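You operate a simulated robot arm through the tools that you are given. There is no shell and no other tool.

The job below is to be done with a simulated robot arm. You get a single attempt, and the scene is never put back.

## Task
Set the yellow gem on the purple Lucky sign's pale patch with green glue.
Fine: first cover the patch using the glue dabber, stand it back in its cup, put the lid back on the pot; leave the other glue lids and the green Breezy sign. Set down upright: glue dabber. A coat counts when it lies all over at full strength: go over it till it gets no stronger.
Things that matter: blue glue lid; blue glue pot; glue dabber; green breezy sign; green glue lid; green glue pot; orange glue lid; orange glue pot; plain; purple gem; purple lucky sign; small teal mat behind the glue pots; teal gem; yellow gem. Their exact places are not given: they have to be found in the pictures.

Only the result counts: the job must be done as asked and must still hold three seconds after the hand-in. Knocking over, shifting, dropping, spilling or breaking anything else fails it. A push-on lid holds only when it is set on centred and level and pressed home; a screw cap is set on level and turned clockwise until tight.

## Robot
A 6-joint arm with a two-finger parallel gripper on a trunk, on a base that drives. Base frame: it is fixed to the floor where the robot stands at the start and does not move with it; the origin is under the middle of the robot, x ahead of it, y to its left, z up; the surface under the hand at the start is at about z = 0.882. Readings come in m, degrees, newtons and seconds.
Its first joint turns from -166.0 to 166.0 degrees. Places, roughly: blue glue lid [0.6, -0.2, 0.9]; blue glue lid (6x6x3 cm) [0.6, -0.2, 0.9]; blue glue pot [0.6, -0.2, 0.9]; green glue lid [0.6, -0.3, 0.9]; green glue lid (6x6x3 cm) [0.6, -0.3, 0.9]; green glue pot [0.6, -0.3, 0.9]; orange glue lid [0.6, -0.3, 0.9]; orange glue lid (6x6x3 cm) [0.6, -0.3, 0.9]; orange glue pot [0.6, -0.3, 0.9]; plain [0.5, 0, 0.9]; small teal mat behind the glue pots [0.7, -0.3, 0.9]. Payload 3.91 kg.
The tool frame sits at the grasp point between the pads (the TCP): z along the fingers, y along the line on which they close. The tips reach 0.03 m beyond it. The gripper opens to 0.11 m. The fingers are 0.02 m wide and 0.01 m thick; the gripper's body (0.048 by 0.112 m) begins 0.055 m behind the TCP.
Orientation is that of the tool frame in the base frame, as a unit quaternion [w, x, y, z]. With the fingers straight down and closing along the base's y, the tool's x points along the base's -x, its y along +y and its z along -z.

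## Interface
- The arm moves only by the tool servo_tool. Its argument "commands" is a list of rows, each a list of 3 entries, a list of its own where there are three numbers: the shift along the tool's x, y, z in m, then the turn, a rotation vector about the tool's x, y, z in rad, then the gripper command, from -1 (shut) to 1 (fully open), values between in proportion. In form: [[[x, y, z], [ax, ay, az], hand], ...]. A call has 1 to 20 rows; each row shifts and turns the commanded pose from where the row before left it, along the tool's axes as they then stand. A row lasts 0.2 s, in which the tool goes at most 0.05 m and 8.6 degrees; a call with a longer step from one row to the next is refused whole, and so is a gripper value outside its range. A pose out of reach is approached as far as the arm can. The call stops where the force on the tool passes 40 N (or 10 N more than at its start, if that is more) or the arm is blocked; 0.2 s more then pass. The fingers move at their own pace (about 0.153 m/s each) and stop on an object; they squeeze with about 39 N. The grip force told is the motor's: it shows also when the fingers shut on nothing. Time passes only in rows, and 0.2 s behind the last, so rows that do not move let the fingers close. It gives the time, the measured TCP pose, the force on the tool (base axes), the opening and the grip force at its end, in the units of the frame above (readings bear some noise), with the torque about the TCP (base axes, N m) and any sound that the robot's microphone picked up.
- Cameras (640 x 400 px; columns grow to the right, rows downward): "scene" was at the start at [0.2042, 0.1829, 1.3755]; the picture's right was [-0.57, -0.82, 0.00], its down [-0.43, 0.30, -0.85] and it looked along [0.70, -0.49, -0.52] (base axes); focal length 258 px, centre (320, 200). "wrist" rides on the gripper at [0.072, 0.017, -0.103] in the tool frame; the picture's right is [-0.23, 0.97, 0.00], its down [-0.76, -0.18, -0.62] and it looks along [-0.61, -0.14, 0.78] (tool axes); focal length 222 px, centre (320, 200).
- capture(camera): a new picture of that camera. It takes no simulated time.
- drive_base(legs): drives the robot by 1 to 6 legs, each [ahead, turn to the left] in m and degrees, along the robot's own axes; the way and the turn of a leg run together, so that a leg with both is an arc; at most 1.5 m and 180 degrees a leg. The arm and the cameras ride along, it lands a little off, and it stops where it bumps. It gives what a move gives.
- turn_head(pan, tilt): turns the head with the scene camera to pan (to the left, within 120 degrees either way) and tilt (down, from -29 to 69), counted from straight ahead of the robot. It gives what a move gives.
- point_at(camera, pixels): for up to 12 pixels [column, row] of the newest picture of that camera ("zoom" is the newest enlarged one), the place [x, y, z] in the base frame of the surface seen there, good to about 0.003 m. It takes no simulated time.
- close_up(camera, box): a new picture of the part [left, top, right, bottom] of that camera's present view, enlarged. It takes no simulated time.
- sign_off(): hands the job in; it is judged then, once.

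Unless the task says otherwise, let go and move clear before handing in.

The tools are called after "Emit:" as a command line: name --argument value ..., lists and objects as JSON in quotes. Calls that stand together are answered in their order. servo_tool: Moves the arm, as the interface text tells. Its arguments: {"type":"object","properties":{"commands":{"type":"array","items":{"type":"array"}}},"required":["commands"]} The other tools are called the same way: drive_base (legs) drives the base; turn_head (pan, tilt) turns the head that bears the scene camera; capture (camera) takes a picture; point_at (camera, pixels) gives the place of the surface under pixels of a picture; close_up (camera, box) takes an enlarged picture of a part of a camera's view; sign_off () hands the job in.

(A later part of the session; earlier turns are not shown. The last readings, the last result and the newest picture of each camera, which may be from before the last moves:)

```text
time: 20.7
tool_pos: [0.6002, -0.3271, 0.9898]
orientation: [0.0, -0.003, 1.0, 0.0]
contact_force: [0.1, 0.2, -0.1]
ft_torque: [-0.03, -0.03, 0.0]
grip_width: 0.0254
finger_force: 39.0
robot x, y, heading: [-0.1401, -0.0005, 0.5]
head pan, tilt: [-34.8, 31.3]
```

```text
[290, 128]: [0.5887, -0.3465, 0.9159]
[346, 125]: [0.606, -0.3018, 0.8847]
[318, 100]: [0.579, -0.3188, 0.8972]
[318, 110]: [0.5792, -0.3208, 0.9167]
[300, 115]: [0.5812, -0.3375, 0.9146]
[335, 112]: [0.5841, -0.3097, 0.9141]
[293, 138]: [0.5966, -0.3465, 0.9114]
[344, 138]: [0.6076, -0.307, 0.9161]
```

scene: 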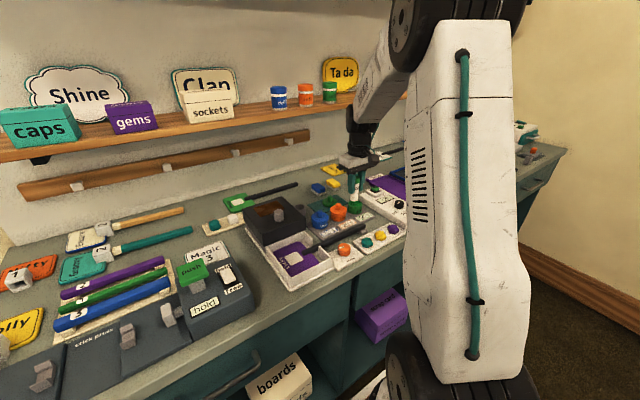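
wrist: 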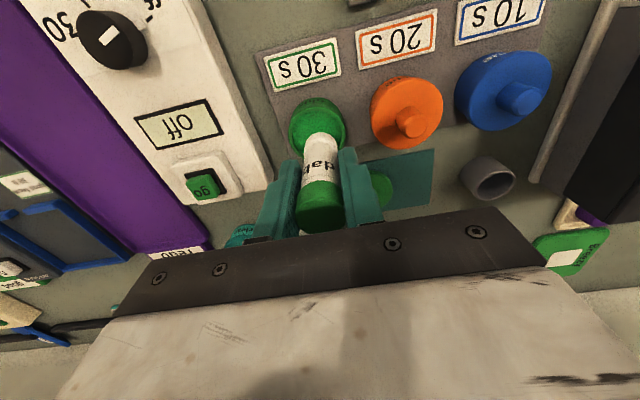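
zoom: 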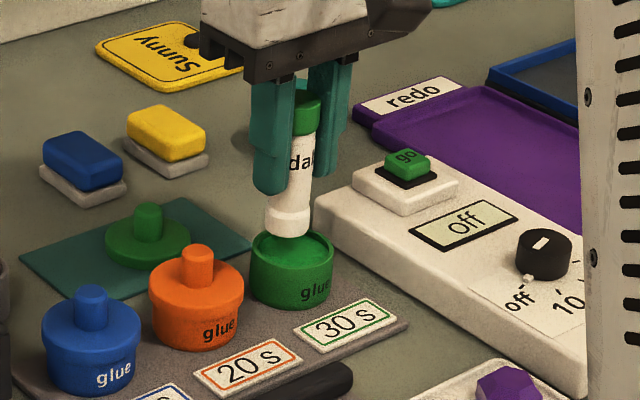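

The pad is over the pot, whose rim centre is about (0.5995,-0.3265) with glue at z≈0.911. I'll dip slowly, watching the force.

Emit:
servo_tool --commands '[[[0, 0, 0.012], [0, 0, 0], -1], [[0, 0, 0.008], [0, 0, 0], -1], [[0, 0, 0.004], [0, 0, 0], -1], [[0, 0, 0], [0, 0, 0], -1]]'

Emit:
close_up --camera "scene" --box '[320, 160, 400, 230]'

```text
time: 21.7
tool_pos: [0.6005, -0.3247, 0.9675]
orientation: [0.001, -0.002, 1.0, -0.001]
contact_force: [3.2, -3.2, 31.1]
ft_torque: [-0.16, -0.28, -0.01]
grip_width: 0.0255
finger_force: 38.7
robot x, y, heading: [-0.141, 0.0007, 0.2]
head pan, tilt: [-34.8, 31.3]
```

```text
5.71 times, centred on (360, 195) of scene
```

zoom: 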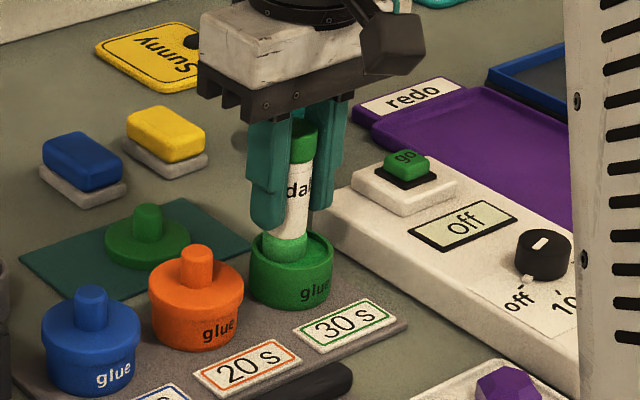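

The pad met the glue surface at 31 N and turned green, so it's loaded. I'll lift and check how the dabber sits in the grip.

Emit:
servo_tool --commands '[[[0, 0, -0.01], [0, 0, 0], -1], [[0, 0, -0.025], [0, 0, 0], -1], [[0, 0, -0.028], [0, 0, 0], -1], [[0, 0, 0], [0, 0, 0], -1]]'

Emit:
close_up --camera "scene" --box '[320, 140, 400, 210]'

Emit:
close_up --camera "wrist" --box '[252, 80, 412, 230]'

```text
time: 22.7
tool_pos: [0.6008, -0.3284, 1.028]
orientation: [0.0, -0.003, 1.0, 0.0]
contact_force: [0.7, -0.6, -0.6]
ft_torque: [0.01, 0.0, 0.01]
grip_width: 0.0253
finger_force: 38.7
robot x, y, heading: [-0.1427, 0.0003, 0.4]
head pan, tilt: [-34.8, 31.3]
```

```text
5.71 times, centred on (360, 175) of scene
```

zoom: 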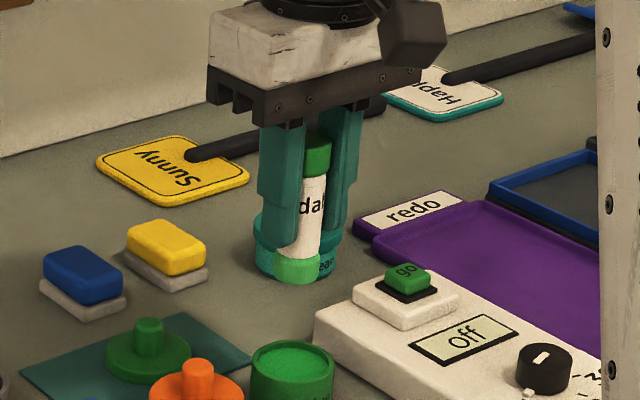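

```text
2.67 times, centred on (332, 155) of wrist
```

zoom: 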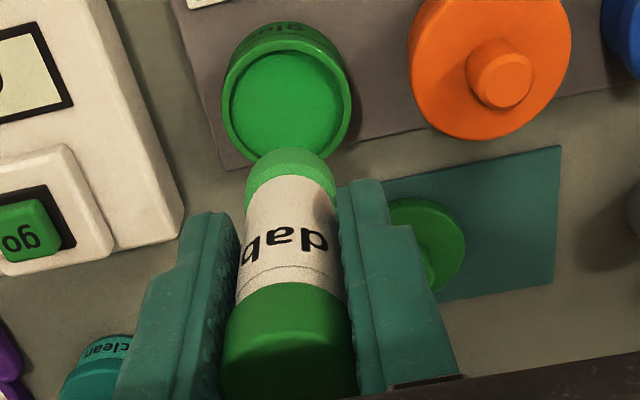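

The pad is now green and the dabber stays upright. I'll move high over the sign's patch and re-measure it.

Emit:
point_at --camera "zoom" --pixels '[[287, 155], [252, 195], [330, 175]]'

Emit:
servo_tool --commands '[[[0.0132, 0.041, 0], [0, 0, 0], -1], [[0.0132, 0.041, 0], [0, 0, 0], -1], [[0.0132, 0.041, 0], [0, 0, 0], -1], [[0.0132, 0.041, 0], [0, 0, 0], -1], [[0.0132, 0.041, 0], [0, 0, 0], -1], [[0.0132, 0.041, 0], [0, 0, 0], -1], [[0.0132, 0.041, 0], [0, 0, 0], -1], [[0, 0, 0], [0, 0, 0], -1]]'

Emit:
capture --camera "wrist"

Emit:
capture --camera "scene"

```text
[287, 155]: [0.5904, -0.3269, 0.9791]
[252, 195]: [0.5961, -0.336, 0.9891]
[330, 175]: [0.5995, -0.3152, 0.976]
```

```text
time: 24.5
tool_pos: [0.5065, -0.0388, 1.0259]
orientation: [0.0, -0.002, 1.0, 0.001]
contact_force: [-1.6, 0.5, -0.1]
ft_torque: [0.01, -0.01, -0.05]
grip_width: 0.0254
finger_force: 38.9
robot x, y, heading: [-0.1398, 0.0017, 0.3]
head pan, tilt: [-34.8, 31.3]
```

```text
taken
```

wrist: 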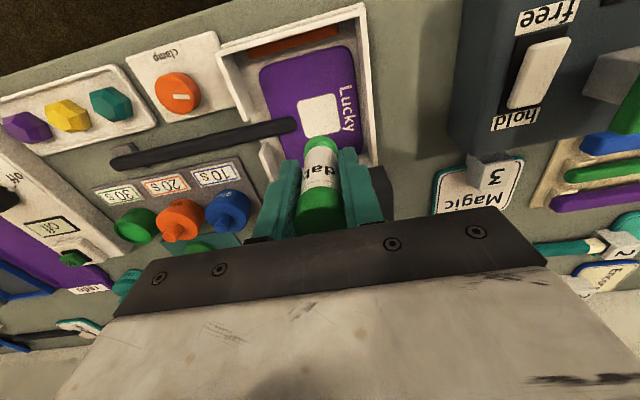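

```text
taken
```

scene: 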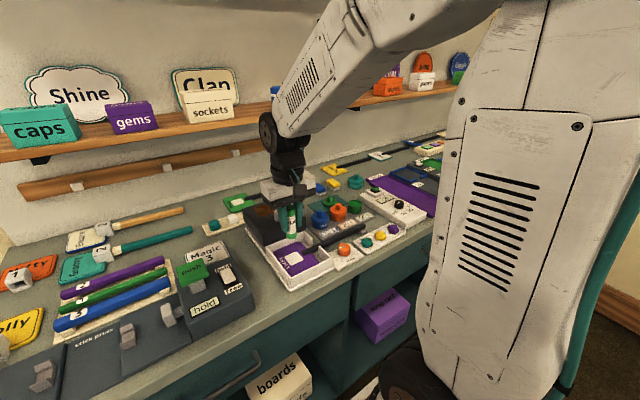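

Emit:
close_up --camera "wrist" --box '[256, 60, 384, 160]'

Emit:
close_up --camera "scene" --box '[250, 210, 346, 290]'

Emit:
point_at --camera "wrist" --pixels '[[298, 101], [336, 95], [302, 132], [338, 132], [318, 97], [318, 110], [300, 115], [337, 115], [340, 148], [292, 120]]'

```text
4.00 times, centred on (320, 110) of wrist
```

zoom: 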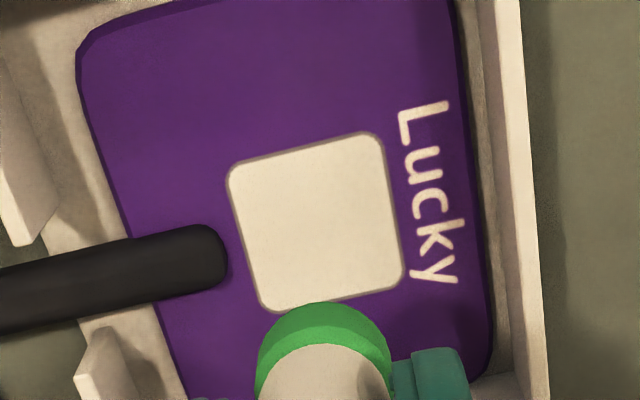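

```text
5.00 times, centred on (298, 250) of scene
```

zoom: 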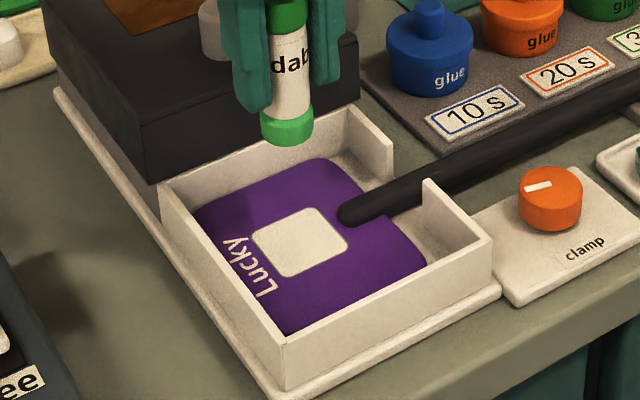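

```text
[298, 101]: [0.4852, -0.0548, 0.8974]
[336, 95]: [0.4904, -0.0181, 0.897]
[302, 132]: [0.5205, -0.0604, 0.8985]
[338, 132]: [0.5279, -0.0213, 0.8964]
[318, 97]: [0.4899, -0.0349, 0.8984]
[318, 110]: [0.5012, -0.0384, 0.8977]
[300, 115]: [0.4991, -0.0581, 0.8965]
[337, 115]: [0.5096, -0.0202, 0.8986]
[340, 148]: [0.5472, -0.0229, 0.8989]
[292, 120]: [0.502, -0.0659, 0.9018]
```

I see the patch's corners at zoom (228,172), (380,133), (405,275), (262,312). I'll measure its edges in the wrist picture.

Emit:
point_at --camera "wrist" --pixels '[[298, 104], [334, 95], [340, 127.5], [307, 136.5], [301.5, 120.5], [338, 111], [316, 98.5], [323, 133], [320, 116]]'

Emit:
point_at --camera "zoom" --pixels '[[254, 240], [309, 208], [348, 242], [292, 277], [280, 224], [329, 225], [320, 260], [272, 258], [287, 140], [180, 190], [287, 340], [485, 240]]'

```text
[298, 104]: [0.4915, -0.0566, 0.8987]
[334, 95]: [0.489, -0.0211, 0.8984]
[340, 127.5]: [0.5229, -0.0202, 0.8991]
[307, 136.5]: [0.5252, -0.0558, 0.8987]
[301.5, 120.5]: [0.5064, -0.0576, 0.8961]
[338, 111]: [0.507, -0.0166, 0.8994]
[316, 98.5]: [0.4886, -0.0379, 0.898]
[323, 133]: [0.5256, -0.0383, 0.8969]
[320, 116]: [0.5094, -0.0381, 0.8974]
```

```text
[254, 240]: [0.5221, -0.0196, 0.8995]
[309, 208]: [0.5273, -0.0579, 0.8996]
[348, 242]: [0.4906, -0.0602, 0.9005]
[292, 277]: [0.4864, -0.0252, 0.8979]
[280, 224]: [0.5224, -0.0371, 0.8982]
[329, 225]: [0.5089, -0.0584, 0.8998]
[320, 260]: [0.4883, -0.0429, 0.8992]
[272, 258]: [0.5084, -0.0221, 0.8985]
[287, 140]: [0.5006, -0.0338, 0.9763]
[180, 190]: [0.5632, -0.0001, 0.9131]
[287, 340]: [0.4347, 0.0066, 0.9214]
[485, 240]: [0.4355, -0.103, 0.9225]
```

The patch spans x≈0.4885–0.5255 and y≈-0.0585 to -0.0185, centre (0.507,-0.0385). I'll lower the pad at the centre for a first gentle dab.

Emit:
servo_tool --commands '[[[0, 0, 0.03], [0, 0, 0], -1], [[0, 0, 0.03], [0, 0, 0], -1], [[0, 0, 0.005], [0, 0, 0], -1], [[0, 0, 0.002], [0, 0, 0], -1], [[0, 0, 0], [0, 0, 0], -1]]'

Emit:
close_up --camera "scene" --box '[250, 210, 346, 290]'

```text
time: 25.7
tool_pos: [0.506, -0.0386, 0.9597]
orientation: [0.0, -0.003, 1.0, 0.0]
contact_force: [0.3, -0.1, -0.2]
ft_torque: [0.01, 0.0, -0.02]
grip_width: 0.0258
finger_force: 39.1
robot x, y, heading: [-0.1424, -0.0011, 0.3]
head pan, tilt: [-34.8, 31.3]
```

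```text
5.00 times, centred on (298, 250) of scene
```

zoom: 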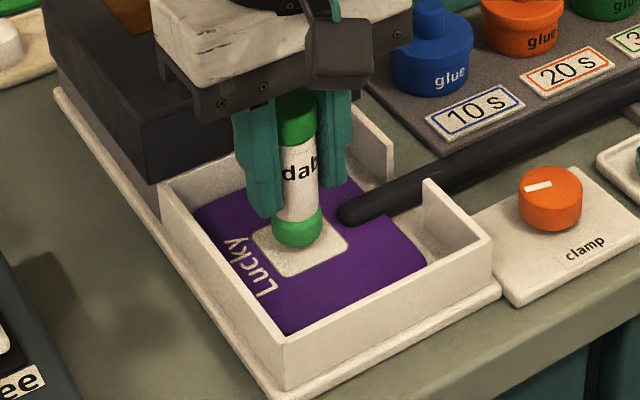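

The pad hovers a few mm above the patch's middle with no force. I'll step down until light contact.

Emit:
servo_tool --commands '[[[0, 0, 0.0015], [0, 0, 0], -1], [[0, 0, 0.0015], [0, 0, 0], -1], [[0, 0, 0], [0, 0, 0], -1]]'

Emit:
close_up --camera "scene" --box '[250, 210, 346, 290]'

```text
time: 26.5
tool_pos: [0.5065, -0.0408, 0.9574]
orientation: [0.0, -0.003, 1.0, 0.0]
contact_force: [0.9, 0.8, 0.1]
ft_torque: [0.01, 0.0, 0.01]
grip_width: 0.0254
finger_force: 39.2
robot x, y, heading: [-0.1426, 0.0013, 0.3]
head pan, tilt: [-34.8, 31.3]
```

```text
5.00 times, centred on (298, 250) of scene
```

zoom: 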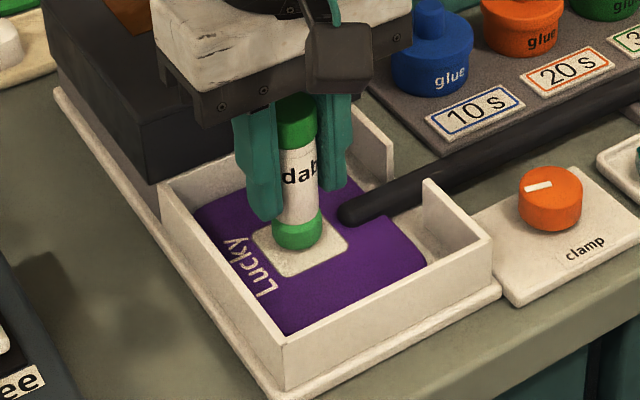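

Emit:
servo_tool --commands '[[[0, 0, 0.001], [0, 0, 0], -1], [[0, 0, 0.001], [0, 0, 0], -1], [[0, 0, 0], [0, 0, 0], -1]]'

```text
time: 27.3
tool_pos: [0.5057, -0.0403, 0.9553]
orientation: [0.001, -0.002, 1.0, 0.0]
contact_force: [0.4, 0.8, -0.1]
ft_torque: [-0.03, 0.01, -0.05]
grip_width: 0.0255
finger_force: 39.0
robot x, y, heading: [-0.1356, 0.0007, 0.4]
head pan, tilt: [-34.8, 31.3]
```

No contact yet at z=0.9553. I'll go down another 1–2 mm.

Emit:
servo_tool --commands '[[[0, 0, 0.001], [0, 0, 0], -1], [[0, 0, 0], [0, 0, 0], -1]]'

Emit:
close_up --camera "scene" --box '[274, 230, 338, 280]'

```text
time: 27.9
tool_pos: [0.5064, -0.0401, 0.9552]
orientation: [0.001, -0.003, 1.0, 0.0]
contact_force: [0.1, -0.2, -0.5]
ft_torque: [0.01, 0.0, 0.01]
grip_width: 0.0255
finger_force: 38.6
robot x, y, heading: [-0.1402, 0.0036, 0.4]
head pan, tilt: [-34.8, 31.3]
```

```text
8.00 times, centred on (306, 255) of scene
```

zoom: 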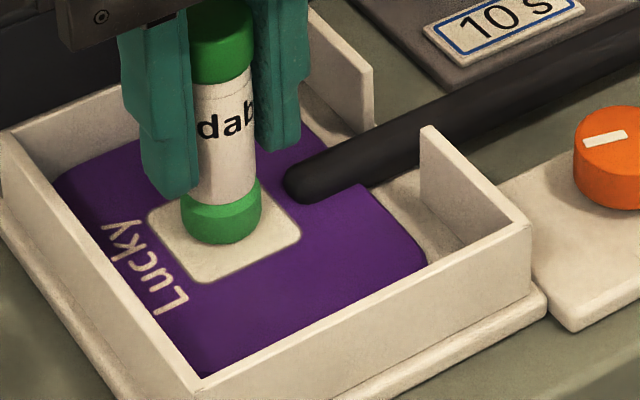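

Still above by maybe a millimetre or two. I'll keep stepping down.

Emit:
servo_tool --commands '[[[0, 0, 0.001], [0, 0, 0], -1], [[0, 0, 0], [0, 0, 0], -1]]'

Emit:
servo_tool --commands '[[[0, 0, 0.001], [0, 0, 0], -1], [[0, 0, 0], [0, 0, 0], -1]]'

```text
time: 28.5
tool_pos: [0.5064, -0.0394, 0.9549]
orientation: [0.0, -0.002, 1.0, 0.0]
contact_force: [0.2, 0.7, 0.0]
ft_torque: [0.03, -0.02, -0.01]
grip_width: 0.0255
finger_force: 38.7
robot x, y, heading: [-0.1384, -0.0011, 0.2]
head pan, tilt: [-34.8, 31.3]
```

```text
time: 29.1
tool_pos: [0.5065, -0.0401, 0.9544]
orientation: [0.0, -0.003, 1.0, 0.001]
contact_force: [-0.2, -0.6, -0.3]
ft_torque: [0.0, 0.02, -0.02]
grip_width: 0.0255
finger_force: 39.2
robot x, y, heading: [-0.1393, -0.001, 0.2]
head pan, tilt: [-34.8, 31.3]
```

Force is still zero; z reads 0.9544. I'll check closely with the camera and step on.

Emit:
servo_tool --commands '[[[0, 0, 0.001], [0, 0, 0], -1], [[0, 0, 0], [0, 0, 0], -1]]'

Emit:
close_up --camera "scene" --box '[290, 240, 322, 265]'

Emit:
close_up --camera "wrist" --box '[272, 90, 368, 165]'

```text
time: 29.7
tool_pos: [0.5068, -0.0398, 0.9538]
orientation: [0.001, -0.003, 1.0, 0.0]
contact_force: [-0.1, -0.2, 10.8]
ft_torque: [-0.03, 0.04, 0.0]
grip_width: 0.0255
finger_force: 38.9
robot x, y, heading: [-0.1391, 0.0013, 0.3]
head pan, tilt: [-34.8, 31.3]
```

```text
16.00 times, centred on (306, 252) of scene
```

zoom: 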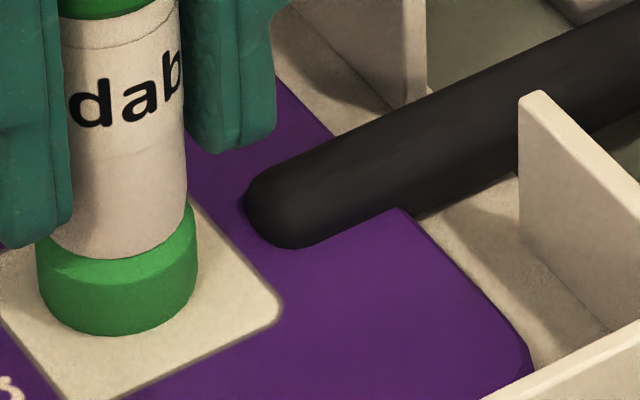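

```text
5.33 times, centred on (320, 128) of wrist
```

zoom: 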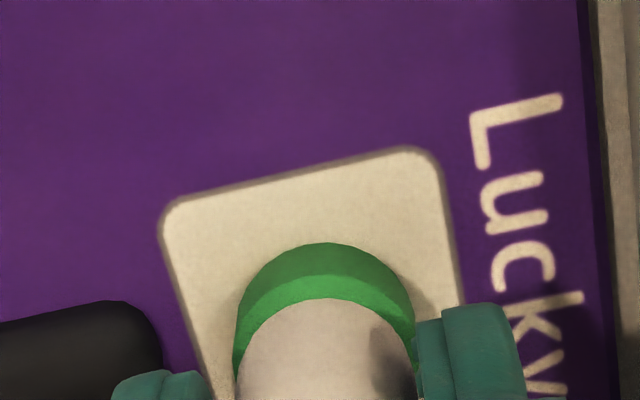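

Contact now at 10.8 N. I'll raise the dabber and see the mark it left.

Emit:
servo_tool --commands '[[[0, 0, -0.01], [0, 0, 0], -1], [[0.02, 0, -0.02], [0, 0, 0], -1], [[0.02, 0, 0], [0, 0, 0], -1], [[0, 0, 0], [0, 0, 0], -1]]'

Emit:
close_up --camera "scene" --box '[250, 210, 346, 290]'

Emit:
capture --camera "wrist"

```text
time: 30.7
tool_pos: [0.4656, -0.0401, 0.9816]
orientation: [0.0, -0.002, 1.0, 0.0]
contact_force: [0.6, -0.4, 0.3]
ft_torque: [-0.01, -0.01, -0.01]
grip_width: 0.0253
finger_force: 39.1
robot x, y, heading: [-0.1459, -0.0001, 0.5]
head pan, tilt: [-34.8, 31.3]
```

```text
5.00 times, centred on (298, 250) of scene
```

zoom: 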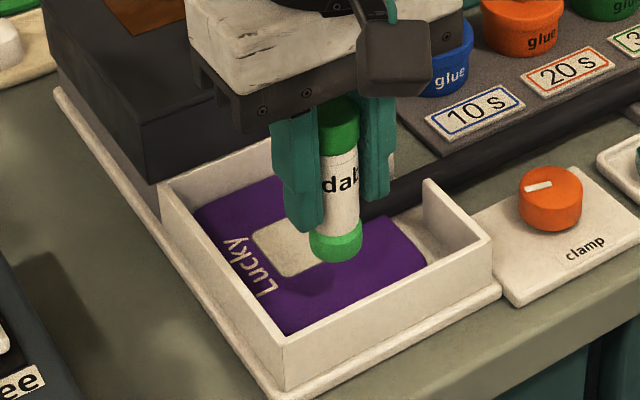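

```text
taken
```

wrist: 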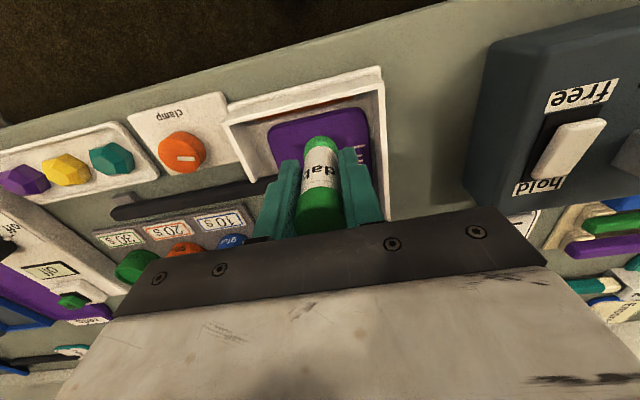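

The dabber itself hides the patch here, so I'll move it up and away to see the mark.

Emit:
servo_tool --commands '[[[-0.02, 0, -0.045], [0, 0, 0], -1], [[-0.03, 0, 0], [0, 0, 0], -1], [[0, 0, 0], [0, 0, 0], -1]]'

Emit:
close_up --camera "scene" --box '[274, 230, 338, 280]'

Emit:
capture --camera "wrist"

Emit:
close_up --camera "wrist" --box '[256, 60, 384, 160]'

```text
time: 31.5
tool_pos: [0.515, -0.0418, 1.0254]
orientation: [0.001, -0.003, 1.0, 0.0]
contact_force: [-0.2, -0.2, 1.1]
ft_torque: [0.01, -0.02, -0.02]
grip_width: 0.0255
finger_force: 39.1
robot x, y, heading: [-0.1395, -0.0002, 0.0]
head pan, tilt: [-34.8, 31.3]
```

```text
8.00 times, centred on (306, 255) of scene
```

zoom: 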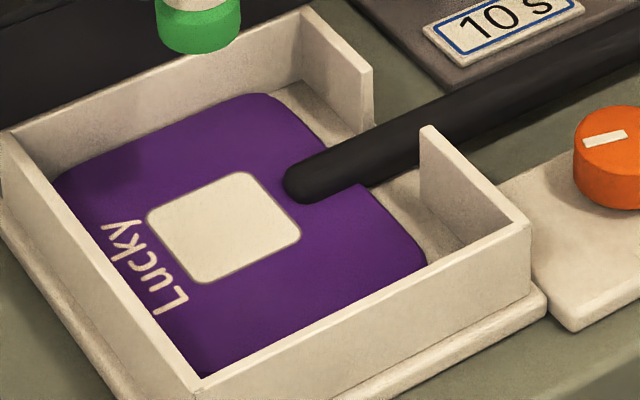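

```text
taken
```

wrist: 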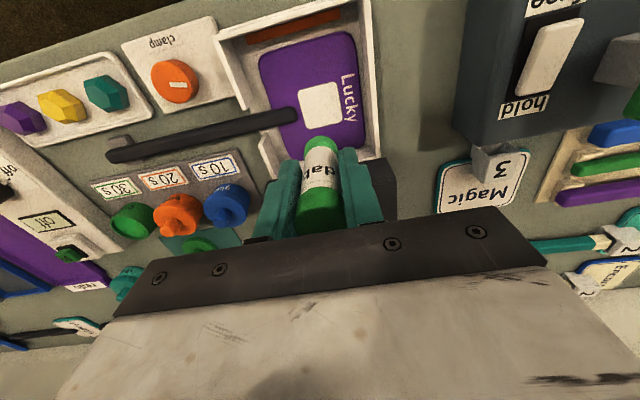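

```text
4.00 times, centred on (320, 110) of wrist
```

zoom: 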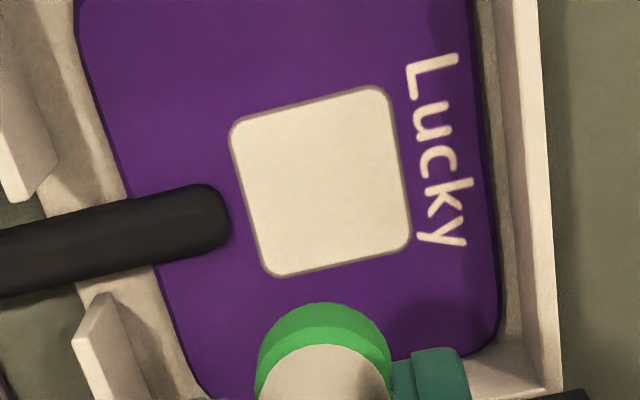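

No visible mark from the still dab, and the sign hasn't moved. I'll try again pressing with light contact and small strokes along x over the centre.

Emit:
servo_tool --commands '[[[0.01, 0.001, 0.04], [0, 0, 0], -1], [[0, 0, 0.03], [0, 0, 0], -1], [[0, 0, 0.003], [0, 0, 0], -1], [[0, 0, 0.002], [0, 0, 0], -1], [[0, 0, 0], [0, 0, 0], -1]]'

```text
time: 32.7
tool_pos: [0.5062, -0.0393, 0.9544]
orientation: [0.001, -0.002, 1.0, 0.0]
contact_force: [-2.1, 2.7, 13.1]
ft_torque: [0.11, 0.1, 0.0]
grip_width: 0.0257
finger_force: 38.6
robot x, y, heading: [-0.1373, 0.0002, 0.6]
head pan, tilt: [-34.8, 31.3]
```

Contact again at 13 N. Now small strokes along x while pressed.

Emit:
servo_tool --commands '[[[-0.004, 0, 0], [0, 0, 0], -1], [[-0.004, 0, 0], [0, 0, 0], -1], [[0.004, 0, 0], [0, 0, 0], -1], [[0.004, 0, 0], [0, 0, 0], -1], [[0.004, 0, 0], [0, 0, 0], -1], [[0.004, 0, 0], [0, 0, 0], -1], [[-0.004, 0, 0], [0, 0, 0], -1], [[-0.004, 0, 0], [0, 0, 0], -1]]'

Emit:
close_up --camera "scene" --box '[274, 230, 338, 280]'

```text
time: 34.5
tool_pos: [0.5059, -0.0394, 0.9534]
orientation: [0.0, -0.003, 1.0, 0.0]
contact_force: [-3.1, -0.6, 8.5]
ft_torque: [-0.05, 0.12, 0.02]
grip_width: 0.0256
finger_force: 39.7
robot x, y, heading: [-0.1455, 0.0032, 0.4]
head pan, tilt: [-34.8, 31.3]
```

```text
8.00 times, centred on (306, 255) of scene
```

zoom: 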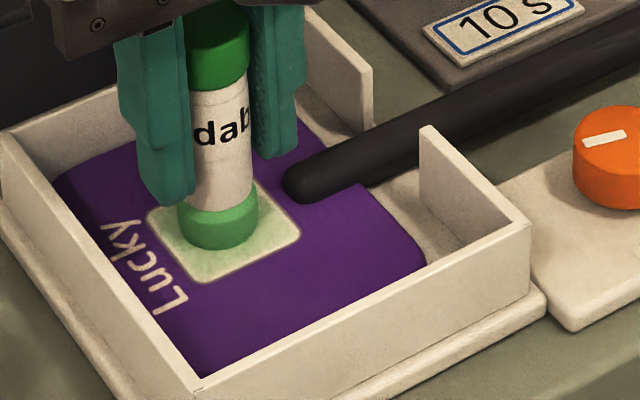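

The patch is taking a green tint from the strokes and the sign has not moved. I'll lift briefly to see how the coat lies.

Emit:
servo_tool --commands '[[[0, 0, -0.03], [0, 0, 0], -1], [[-0.01, 0, -0.045], [0, 0, 0], -1], [[0, 0, 0], [0, 0, 0], -1]]'

Emit:
close_up --camera "scene" --box '[274, 230, 338, 280]'

Emit:
close_up --camera "wrist" --box '[256, 60, 384, 160]'

```text
time: 35.3
tool_pos: [0.5176, -0.0379, 1.0295]
orientation: [0.001, -0.002, 1.0, 0.0]
contact_force: [0.7, -1.0, -1.0]
ft_torque: [0.02, 0.0, -0.01]
grip_width: 0.0255
finger_force: 39.1
robot x, y, heading: [-0.1413, -0.0007, 0.1]
head pan, tilt: [-34.8, 31.3]
```

```text
8.00 times, centred on (306, 255) of scene
```

zoom: 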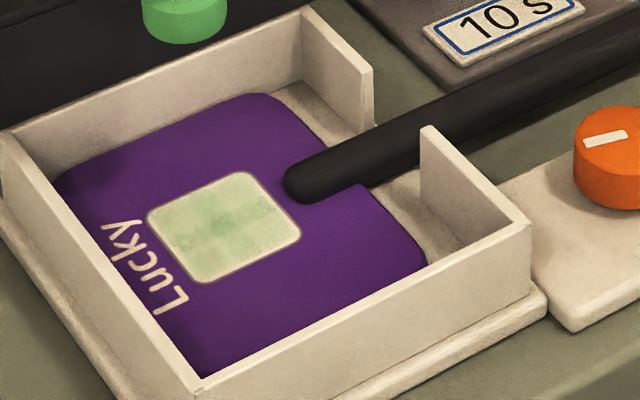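

```text
4.00 times, centred on (320, 110) of wrist
```

zoom: 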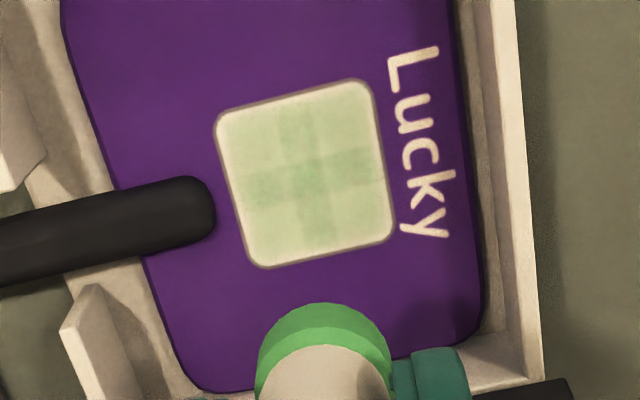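

The coat shows as a 3×3 pattern: the middle row and column are stronger, corners weaker, and nothing has shifted. I'll lower again and run a raster over the whole patch, including the corners.

Emit:
servo_tool --commands '[[[0.01, 0, 0.04], [0, 0, 0], -1], [[0, 0, 0.03], [0, 0, 0], -1], [[0, 0, 0.003], [0, 0, 0], -1], [[0, 0, 0.002], [0, 0, 0], -1], [[0, 0, 0], [0, 0, 0], -1]]'

Emit:
servo_tool --commands '[[[0.0055, 0.0055, 0], [0, 0, 0], -1], [[0.0055, 0.0055, 0], [0, 0, 0], -1], [[0, -0.0052, 0], [0, 0, 0], -1], [[0, -0.0052, 0], [0, 0, 0], -1], [[0, -0.0053, 0], [0, 0, 0], -1], [[0, -0.0053, 0], [0, 0, 0], -1], [[-0.0055, 0, 0], [0, 0, 0], -1], [[-0.0055, 0, 0], [0, 0, 0], -1], [[0, 0.0052, 0], [0, 0, 0], -1], [[0, 0.0052, 0], [0, 0, 0], -1], [[0, 0.0053, 0], [0, 0, 0], -1], [[0, 0.0053, 0], [0, 0, 0], -1], [[-0.0055, 0, 0], [0, 0, 0], -1], [[-0.0055, 0, 0], [0, 0, 0], -1], [[0, -0.0052, 0], [0, 0, 0], -1], [[0, -0.0052, 0], [0, 0, 0], -1], [[0, -0.0053, 0], [0, 0, 0], -1], [[0, -0.0053, 0], [0, 0, 0], -1], [[0.0055, 0.005, 0], [0, 0, 0], -1], [[0.0055, 0.005, 0], [0, 0, 0], -1]]'

Emit:
servo_tool --commands '[[[0, 0, -0.03], [0, 0, 0], -1], [[-0.01, 0, -0.045], [0, 0, 0], -1], [[0, 0, 0], [0, 0, 0], -1]]'

Emit:
close_up --camera "scene" --box '[274, 230, 338, 280]'

Emit:
close_up --camera "wrist" --box '[256, 60, 384, 160]'

```text
time: 36.5
tool_pos: [0.5074, -0.04, 0.9541]
orientation: [0.0, -0.002, 1.0, 0.0]
contact_force: [-0.1, 0.6, 0.0]
ft_torque: [-0.02, 0.02, -0.02]
grip_width: 0.0254
finger_force: 38.4
robot x, y, heading: [-0.1393, 0.0021, 0.3]
head pan, tilt: [-34.8, 31.3]
```

```text
time: 40.7
tool_pos: [0.5055, -0.0418, 0.9527]
orientation: [0.002, -0.001, 1.0, 0.0]
contact_force: [5.4, -4.7, 27.7]
ft_torque: [-0.25, -0.38, -0.05]
grip_width: 0.0256
finger_force: 38.9
robot x, y, heading: [-0.1429, -0.0017, 0.2]
head pan, tilt: [-34.8, 31.3]
```

```text
time: 41.5
tool_pos: [0.5144, -0.0395, 1.0289]
orientation: [-0.001, -0.002, 1.0, 0.0]
contact_force: [-1.1, -0.6, -0.7]
ft_torque: [0.01, -0.01, 0.0]
grip_width: 0.0255
finger_force: 39.1
robot x, y, heading: [-0.1428, -0.0035, 0.3]
head pan, tilt: [-34.8, 31.3]
```

```text
8.00 times, centred on (306, 255) of scene
```

zoom: 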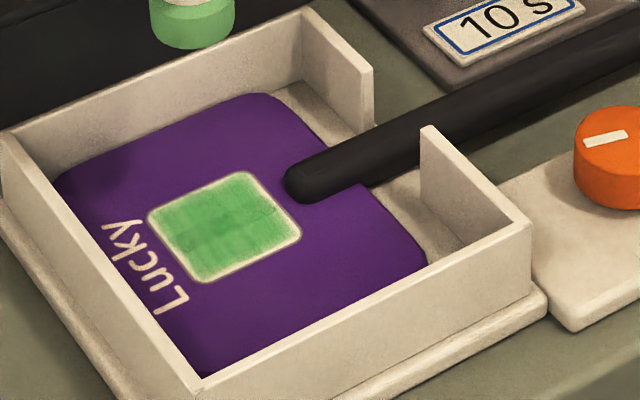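

```text
4.00 times, centred on (320, 110) of wrist
```

zoom: 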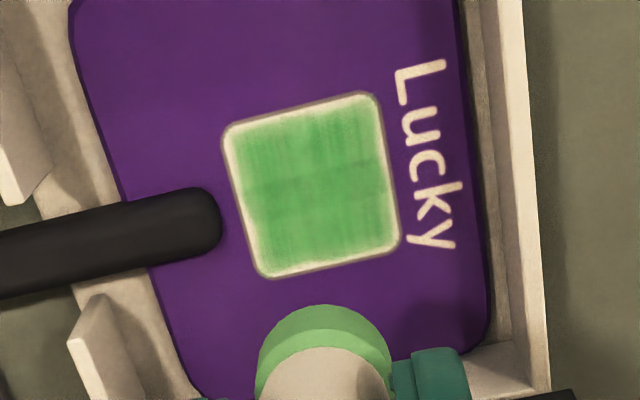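

The patch is now evenly green while the pad has grown paler, so I'll reload the dabber in the green pot before going over it again.

Emit:
servo_tool --commands '[[[-0.01177, -0.04114, 0], [0, 0, 0], -1], [[-0.01177, -0.04114, 0], [0, 0, 0], -1], [[-0.01177, -0.04114, 0], [0, 0, 0], -1], [[-0.01177, -0.04114, 0], [0, 0, 0], -1], [[-0.01177, -0.04114, 0], [0, 0, 0], -1], [[-0.01177, -0.04114, 0], [0, 0, 0], -1], [[-0.01177, -0.04114, 0], [0, 0, 0], -1], [[0, 0, 0.03], [0, 0, 0], -1], [[0, 0, 0.02], [0, 0, 0], -1], [[0, 0, 0.008], [0, 0, 0], -1], [[0, 0, 0.002], [0, 0, 0], -1], [[0, 0, 0], [0, 0, 0], -1]]'

Emit:
close_up --camera "scene" --box '[320, 160, 400, 230]'

```text
time: 44.1
tool_pos: [0.6005, -0.3275, 0.9663]
orientation: [-0.001, -0.003, 1.0, 0.0]
contact_force: [0.5, -0.4, 1.0]
ft_torque: [0.0, 0.01, 0.04]
grip_width: 0.0253
finger_force: 39.4
robot x, y, heading: [-0.1389, -0.0006, 0.3]
head pan, tilt: [-34.8, 31.3]
```

```text
5.71 times, centred on (360, 195) of scene
```

zoom: 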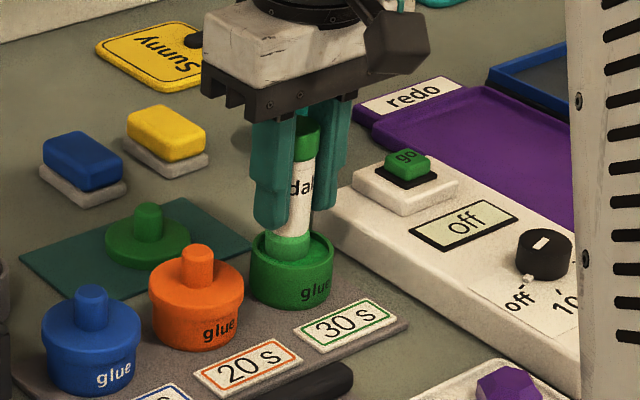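

The pad is barely touching the glue (1 N) and still pale. I'll press 2 mm deeper.

Emit:
servo_tool --commands '[[[0, 0, 0.001], [0, 0, 0], -1], [[0, 0, 0.001], [0, 0, 0], -1], [[0, 0, 0], [0, 0, 0], -1]]'

Emit:
close_up --camera "scene" --box '[320, 160, 400, 230]'

```text
time: 44.9
tool_pos: [0.6002, -0.3267, 0.9674]
orientation: [0.001, -0.002, 1.0, -0.001]
contact_force: [-3.0, 0.6, 13.4]
ft_torque: [0.01, 0.12, 0.01]
grip_width: 0.0254
finger_force: 38.8
robot x, y, heading: [-0.1442, -0.0016, 0.5]
head pan, tilt: [-34.8, 31.3]
```

```text
5.71 times, centred on (360, 195) of scene
```

zoom: 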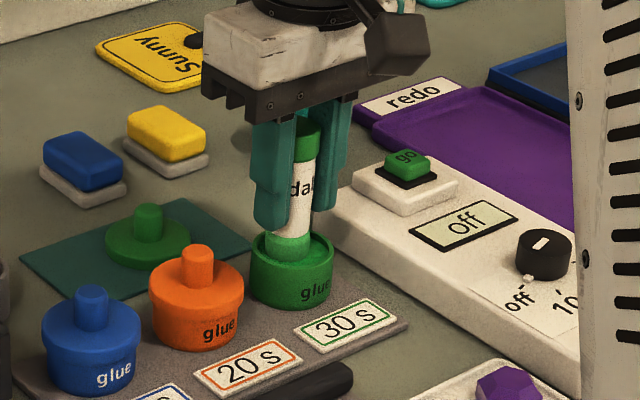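

The pad is loaded again (13 N, fresh green). I'll lift, return to the patch centre and lower to light contact.

Emit:
servo_tool --commands '[[[0, 0, -0.023], [0, 0, 0], -1], [[0, 0, -0.04], [0, 0, 0], -1], [[0.0132, 0.04114, 0], [0, 0, 0], -1], [[0.0132, 0.04114, 0], [0, 0, 0], -1], [[0.0132, 0.04114, 0], [0, 0, 0], -1], [[0.0132, 0.04114, 0], [0, 0, 0], -1], [[0.0132, 0.04114, 0], [0, 0, 0], -1], [[0.0132, 0.04114, 0], [0, 0, 0], -1], [[0.0132, 0.04114, 0], [0, 0, 0], -1], [[0, 0, 0.04], [0, 0, 0], -1], [[0, 0, 0.028], [0, 0, 0], -1], [[0, 0, 0.005], [0, 0, 0], -1], [[0, 0, 0.0025], [0, 0, 0], -1]]'

Emit:
close_up --camera "scene" --box '[274, 230, 338, 280]'

```text
time: 47.7
tool_pos: [0.506, -0.0399, 0.9551]
orientation: [0.0, -0.003, 1.0, 0.001]
contact_force: [0.3, -0.4, -0.2]
ft_torque: [-0.02, -0.01, -0.03]
grip_width: 0.0254
finger_force: 38.8
robot x, y, heading: [-0.1439, -0.0005, 0.4]
head pan, tilt: [-34.8, 31.3]
```

```text
8.00 times, centred on (306, 255) of scene
```

zoom: 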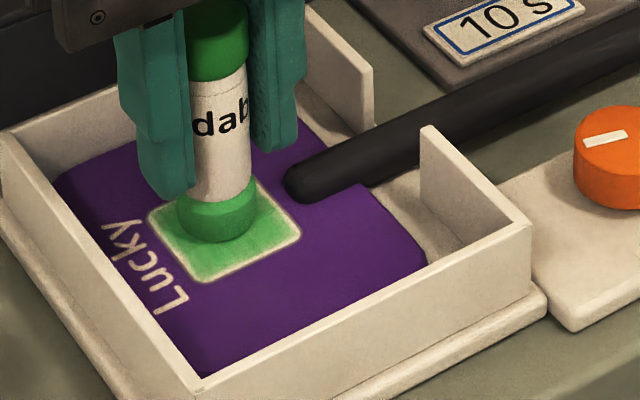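

Hovering right at the surface with no force. I'll press 1.5 mm further as I run the raster over the patch.

Emit:
servo_tool --commands '[[[0.006, 0.006, 0.0008], [0, 0, 0], -1], [[0.006, 0.006, 0.0007], [0, 0, 0], -1], [[0, -0.0057, 0], [0, 0, 0], -1], [[0, -0.0056, 0], [0, 0, 0], -1], [[0, -0.0056, 0], [0, 0, 0], -1], [[0, -0.0056, 0], [0, 0, 0], -1], [[-0.006, 0, 0], [0, 0, 0], -1], [[-0.006, 0, 0], [0, 0, 0], -1], [[0, 0.0057, 0], [0, 0, 0], -1], [[0, 0.0056, 0], [0, 0, 0], -1], [[0, 0.0056, 0], [0, 0, 0], -1], [[0, 0.0056, 0], [0, 0, 0], -1], [[-0.006, 0, 0], [0, 0, 0], -1], [[-0.006, 0, 0], [0, 0, 0], -1], [[0, -0.0057, 0], [0, 0, 0], -1], [[0, -0.0056, 0], [0, 0, 0], -1], [[0, -0.0056, 0], [0, 0, 0], -1], [[0, -0.0056, 0], [0, 0, 0], -1], [[0.006, 0.005, 0], [0, 0, 0], -1], [[0.006, 0.0055, 0], [0, 0, 0], -1]]'

Emit:
servo_tool --commands '[[[0, 0, -0.03], [0, 0, 0], -1], [[-0.01, 0, -0.045], [0, 0, 0], -1], [[0, 0, 0], [0, 0, 0], -1]]'

Emit:
close_up --camera "scene" --box '[274, 230, 338, 280]'

Emit:
close_up --camera "wrist" --box '[256, 60, 384, 160]'

```text
time: 51.9
tool_pos: [0.5053, -0.0394, 0.9525]
orientation: [0.0, -0.002, 1.0, 0.0]
contact_force: [-0.4, -1.9, 4.3]
ft_torque: [-0.09, -0.03, -0.02]
grip_width: 0.0254
finger_force: 39.5
robot x, y, heading: [-0.1426, -0.0003, 0.2]
head pan, tilt: [-34.8, 31.3]
```

```text
time: 52.7
tool_pos: [0.518, -0.0375, 1.0319]
orientation: [0.001, -0.002, 1.0, 0.0]
contact_force: [-0.9, -0.4, -0.7]
ft_torque: [0.01, 0.0, 0.03]
grip_width: 0.0255
finger_force: 38.8
robot x, y, heading: [-0.1416, 0.0011, 0.1]
head pan, tilt: [-34.8, 31.3]
```

```text
8.00 times, centred on (306, 255) of scene
```

zoom: 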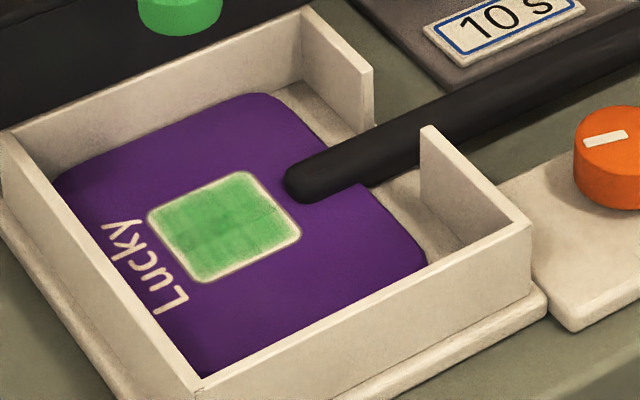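

```text
4.00 times, centred on (320, 110) of wrist
```

zoom: 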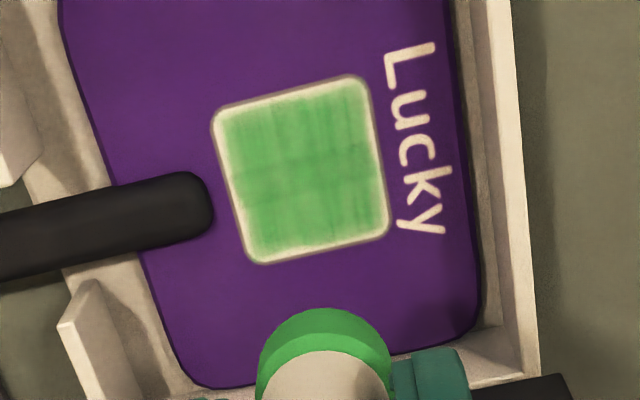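

The coat looks much the same as before, which may mean it's near full, but contact was light. I'll make another pass with firmer contact, this time stroking along x.

Emit:
servo_tool --commands '[[[0.01, 0, 0.04], [0, 0, 0], -1], [[0, 0, 0.03], [0, 0, 0], -1], [[0, 0, 0.004], [0, 0, 0], -1], [[0, 0, 0.0015], [0, 0, 0], -1], [[0, 0, 0], [0, 0, 0], -1]]'

```text
time: 53.9
tool_pos: [0.5089, -0.0402, 0.9526]
orientation: [0.0, -0.002, 1.0, 0.0]
contact_force: [-0.3, 0.0, -0.6]
ft_torque: [0.02, -0.01, 0.01]
grip_width: 0.0256
finger_force: 39.0
robot x, y, heading: [-0.1385, -0.002, 0.2]
head pan, tilt: [-34.8, 31.3]
```

No force at this height, so the dabber may have slid up a hair in the grip. I'll step down to find contact again.

Emit:
servo_tool --commands '[[[0, 0, 0.001], [0, 0, 0], -1], [[0, 0, 0], [0, 0, 0], -1]]'

Emit:
close_up --camera "scene" --box '[290, 240, 322, 265]'

```text
time: 54.5
tool_pos: [0.5076, -0.039, 0.9531]
orientation: [0.002, -0.003, 1.0, -0.001]
contact_force: [2.1, -1.7, 13.6]
ft_torque: [-0.1, -0.19, -0.01]
grip_width: 0.0256
finger_force: 39.3
robot x, y, heading: [-0.1398, -0.0, 0.1]
head pan, tilt: [-34.8, 31.3]
```

```text
16.00 times, centred on (306, 252) of scene
```

zoom: 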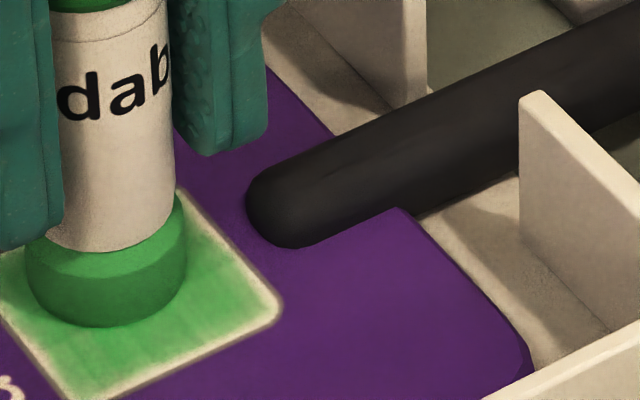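

Contact at 13.6 N, and the coat there looks solid. Now the cross-wise raster with firm contact.

Emit:
servo_tool --commands '[[[0.006, 0.006, 0], [0, 0, 0], -1], [[0.006, 0.006, 0], [0, 0, 0], -1], [[-0.006, 0, 0], [0, 0, 0], -1], [[-0.006, 0, 0], [0, 0, 0], -1], [[-0.006, 0, 0], [0, 0, 0], -1], [[-0.006, 0, 0], [0, 0, 0], -1], [[0, -0.0056, 0], [0, 0, 0], -1], [[0, -0.0056, 0], [0, 0, 0], -1], [[0.006, 0, 0], [0, 0, 0], -1], [[0.006, 0, 0], [0, 0, 0], -1], [[0.006, 0, 0], [0, 0, 0], -1], [[0.006, 0, 0], [0, 0, 0], -1], [[0, -0.0056, 0], [0, 0, 0], -1], [[0, -0.0057, 0], [0, 0, 0], -1], [[-0.006, 0, 0], [0, 0, 0], -1], [[-0.006, 0, 0], [0, 0, 0], -1], [[-0.006, 0, 0], [0, 0, 0], -1], [[-0.006, 0, 0], [0, 0, 0], -1], [[0.006, 0.005, 0], [0, 0, 0], -1], [[0.006, 0.0055, 0], [0, 0, 0], -1]]'

Emit:
servo_tool --commands '[[[0, 0, -0.03], [0, 0, 0], -1], [[-0.01, 0, -0.0465], [0, 0, 0], -1], [[0, 0, 0], [0, 0, 0], -1]]'

Emit:
close_up --camera "scene" --box '[274, 230, 338, 280]'

Emit:
close_up --camera "wrist" --box '[256, 60, 384, 160]'

```text
time: 58.7
tool_pos: [0.5064, -0.0392, 0.9499]
orientation: [-0.001, -0.001, 1.0, 0.0]
contact_force: [0.0, 0.3, 0.3]
ft_torque: [0.02, -0.03, -0.02]
grip_width: 0.0256
finger_force: 38.8
robot x, y, heading: [-0.1409, -0.0011, 0.4]
head pan, tilt: [-34.8, 31.3]
```

```text
time: 59.5
tool_pos: [0.5189, -0.0371, 1.0276]
orientation: [0.0, -0.002, 1.0, 0.0]
contact_force: [0.9, 0.1, 0.7]
ft_torque: [0.0, 0.02, 0.0]
grip_width: 0.0254
finger_force: 38.7
robot x, y, heading: [-0.1399, -0.0018, 0.3]
head pan, tilt: [-34.8, 31.3]
```

```text
8.00 times, centred on (306, 255) of scene
```

zoom: 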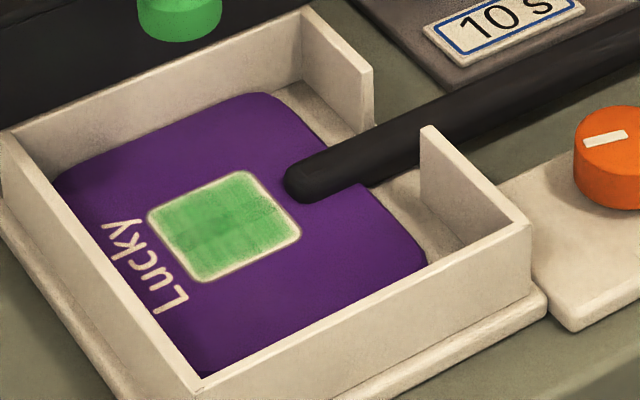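

```text
4.00 times, centred on (320, 110) of wrist
```

zoom: 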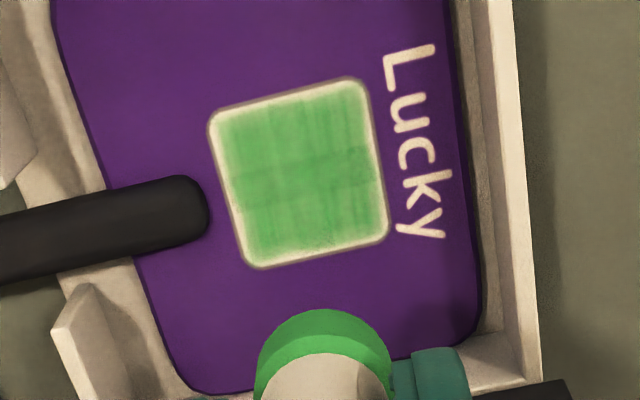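

Visually unchanged by this pass. I'll take a tight close-up of the patch to judge evenness and strength.

Emit:
close_up --camera "scene" --box '[288, 246, 316, 268]'

Emit:
close_up --camera "wrist" --box '[288, 74, 348, 134]'

Emit:
close_up --camera "scene" --box '[270, 200, 318, 240]'

```text
16.00 times, centred on (302, 257) of scene
```

zoom: 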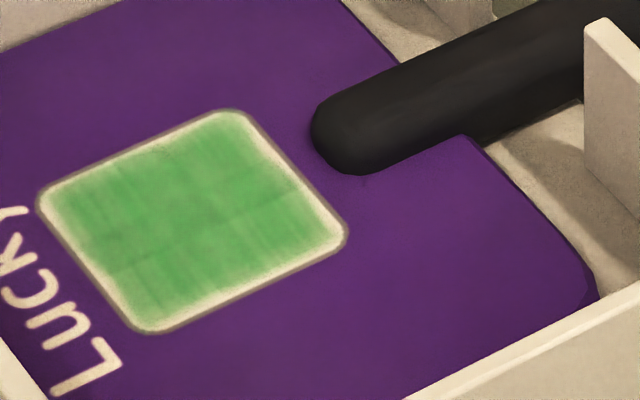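

```text
6.67 times, centred on (318, 104) of wrist
```

zoom: 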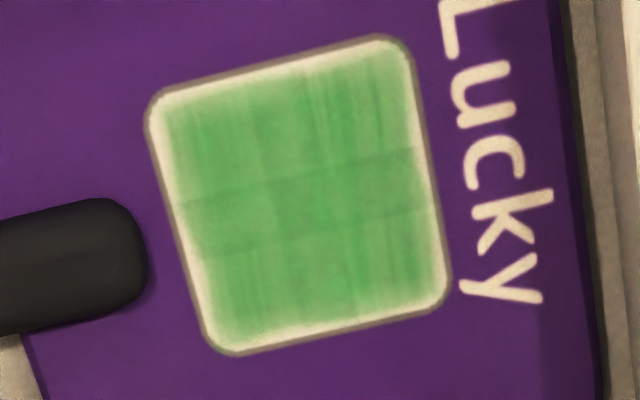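

```text
10.00 times, centred on (294, 220) of scene
```

zoom: 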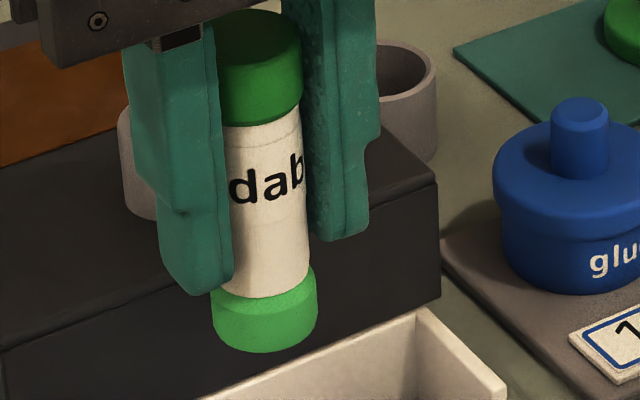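

All nine cells look alike and solid, and the pad is still fully green. To be sure it's at full strength, I'll make one more pass with verified contact force.

Emit:
servo_tool --commands '[[[0.01, 0, 0.04], [0, 0, 0], -1], [[0, 0, 0.03], [0, 0, 0], -1], [[0, 0, 0.004], [0, 0, 0], -1], [[0, 0, 0.0025], [0, 0, 0], -1], [[0, 0, 0], [0, 0, 0], -1]]'

```text
time: 60.7
tool_pos: [0.509, -0.0391, 0.9501]
orientation: [0.0, -0.003, 1.0, 0.0]
contact_force: [-0.5, -1.2, 1.5]
ft_torque: [-0.01, -0.02, -0.03]
grip_width: 0.0256
finger_force: 38.8
robot x, y, heading: [-0.1388, 0.0002, 0.4]
head pan, tilt: [-34.8, 31.3]
```

Just touching now (1.5 N at z=0.950), so the dabber slid up about 3 mm in the grip; I'll use only light pressure. I'll press 0.7 mm and run the pass in two parts, reading the force.

Emit:
servo_tool --commands '[[[0.006, 0.006, 0.0007], [0, 0, 0], -1], [[0.006, 0.006, 0], [0, 0, 0], -1], [[0, -0.0057, 0], [0, 0, 0], -1], [[0, -0.0056, 0], [0, 0, 0], -1], [[0, -0.0056, 0], [0, 0, 0], -1], [[0, -0.0056, 0], [0, 0, 0], -1], [[-0.006, 0, 0], [0, 0, 0], -1], [[-0.006, 0, 0], [0, 0, 0], -1], [[0, 0.0057, 0], [0, 0, 0], -1], [[0, 0.0056, 0], [0, 0, 0], -1]]'

```text
time: 62.9
tool_pos: [0.5069, -0.0385, 0.9502]
orientation: [0.0, -0.002, 1.0, 0.0]
contact_force: [0.5, 0.4, 1.8]
ft_torque: [0.02, -0.05, 0.03]
grip_width: 0.0253
finger_force: 38.5
robot x, y, heading: [-0.1369, -0.0014, 0.2]
head pan, tilt: [-34.8, 31.3]
```

Emit:
servo_tool --commands '[[[0, 0.0056, 0.0006], [0, 0, 0], -1], [[0, 0.0056, 0], [0, 0, 0], -1], [[-0.006, 0, 0], [0, 0, 0], -1], [[-0.006, 0, 0], [0, 0, 0], -1], [[0, -0.0057, 0], [0, 0, 0], -1], [[0, -0.0056, 0], [0, 0, 0], -1], [[0, -0.0056, 0], [0, 0, 0], -1], [[0, -0.0056, 0], [0, 0, 0], -1], [[0.006, 0.005, 0], [0, 0, 0], -1], [[0.006, 0.0055, 0], [0, 0, 0], -1]]'

Emit:
close_up --camera "scene" --box '[288, 246, 316, 268]'

```text
time: 65.1
tool_pos: [0.5061, -0.0394, 0.9498]
orientation: [0.0, -0.001, 1.0, 0.0]
contact_force: [2.1, -3.9, 15.7]
ft_torque: [-0.21, -0.23, -0.01]
grip_width: 0.0257
finger_force: 38.9
robot x, y, heading: [-0.141, 0.0018, 0.3]
head pan, tilt: [-34.8, 31.3]
```

```text
16.00 times, centred on (302, 257) of scene
```

zoom: 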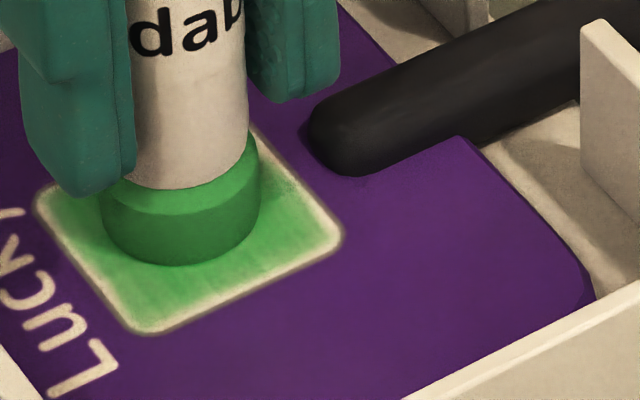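

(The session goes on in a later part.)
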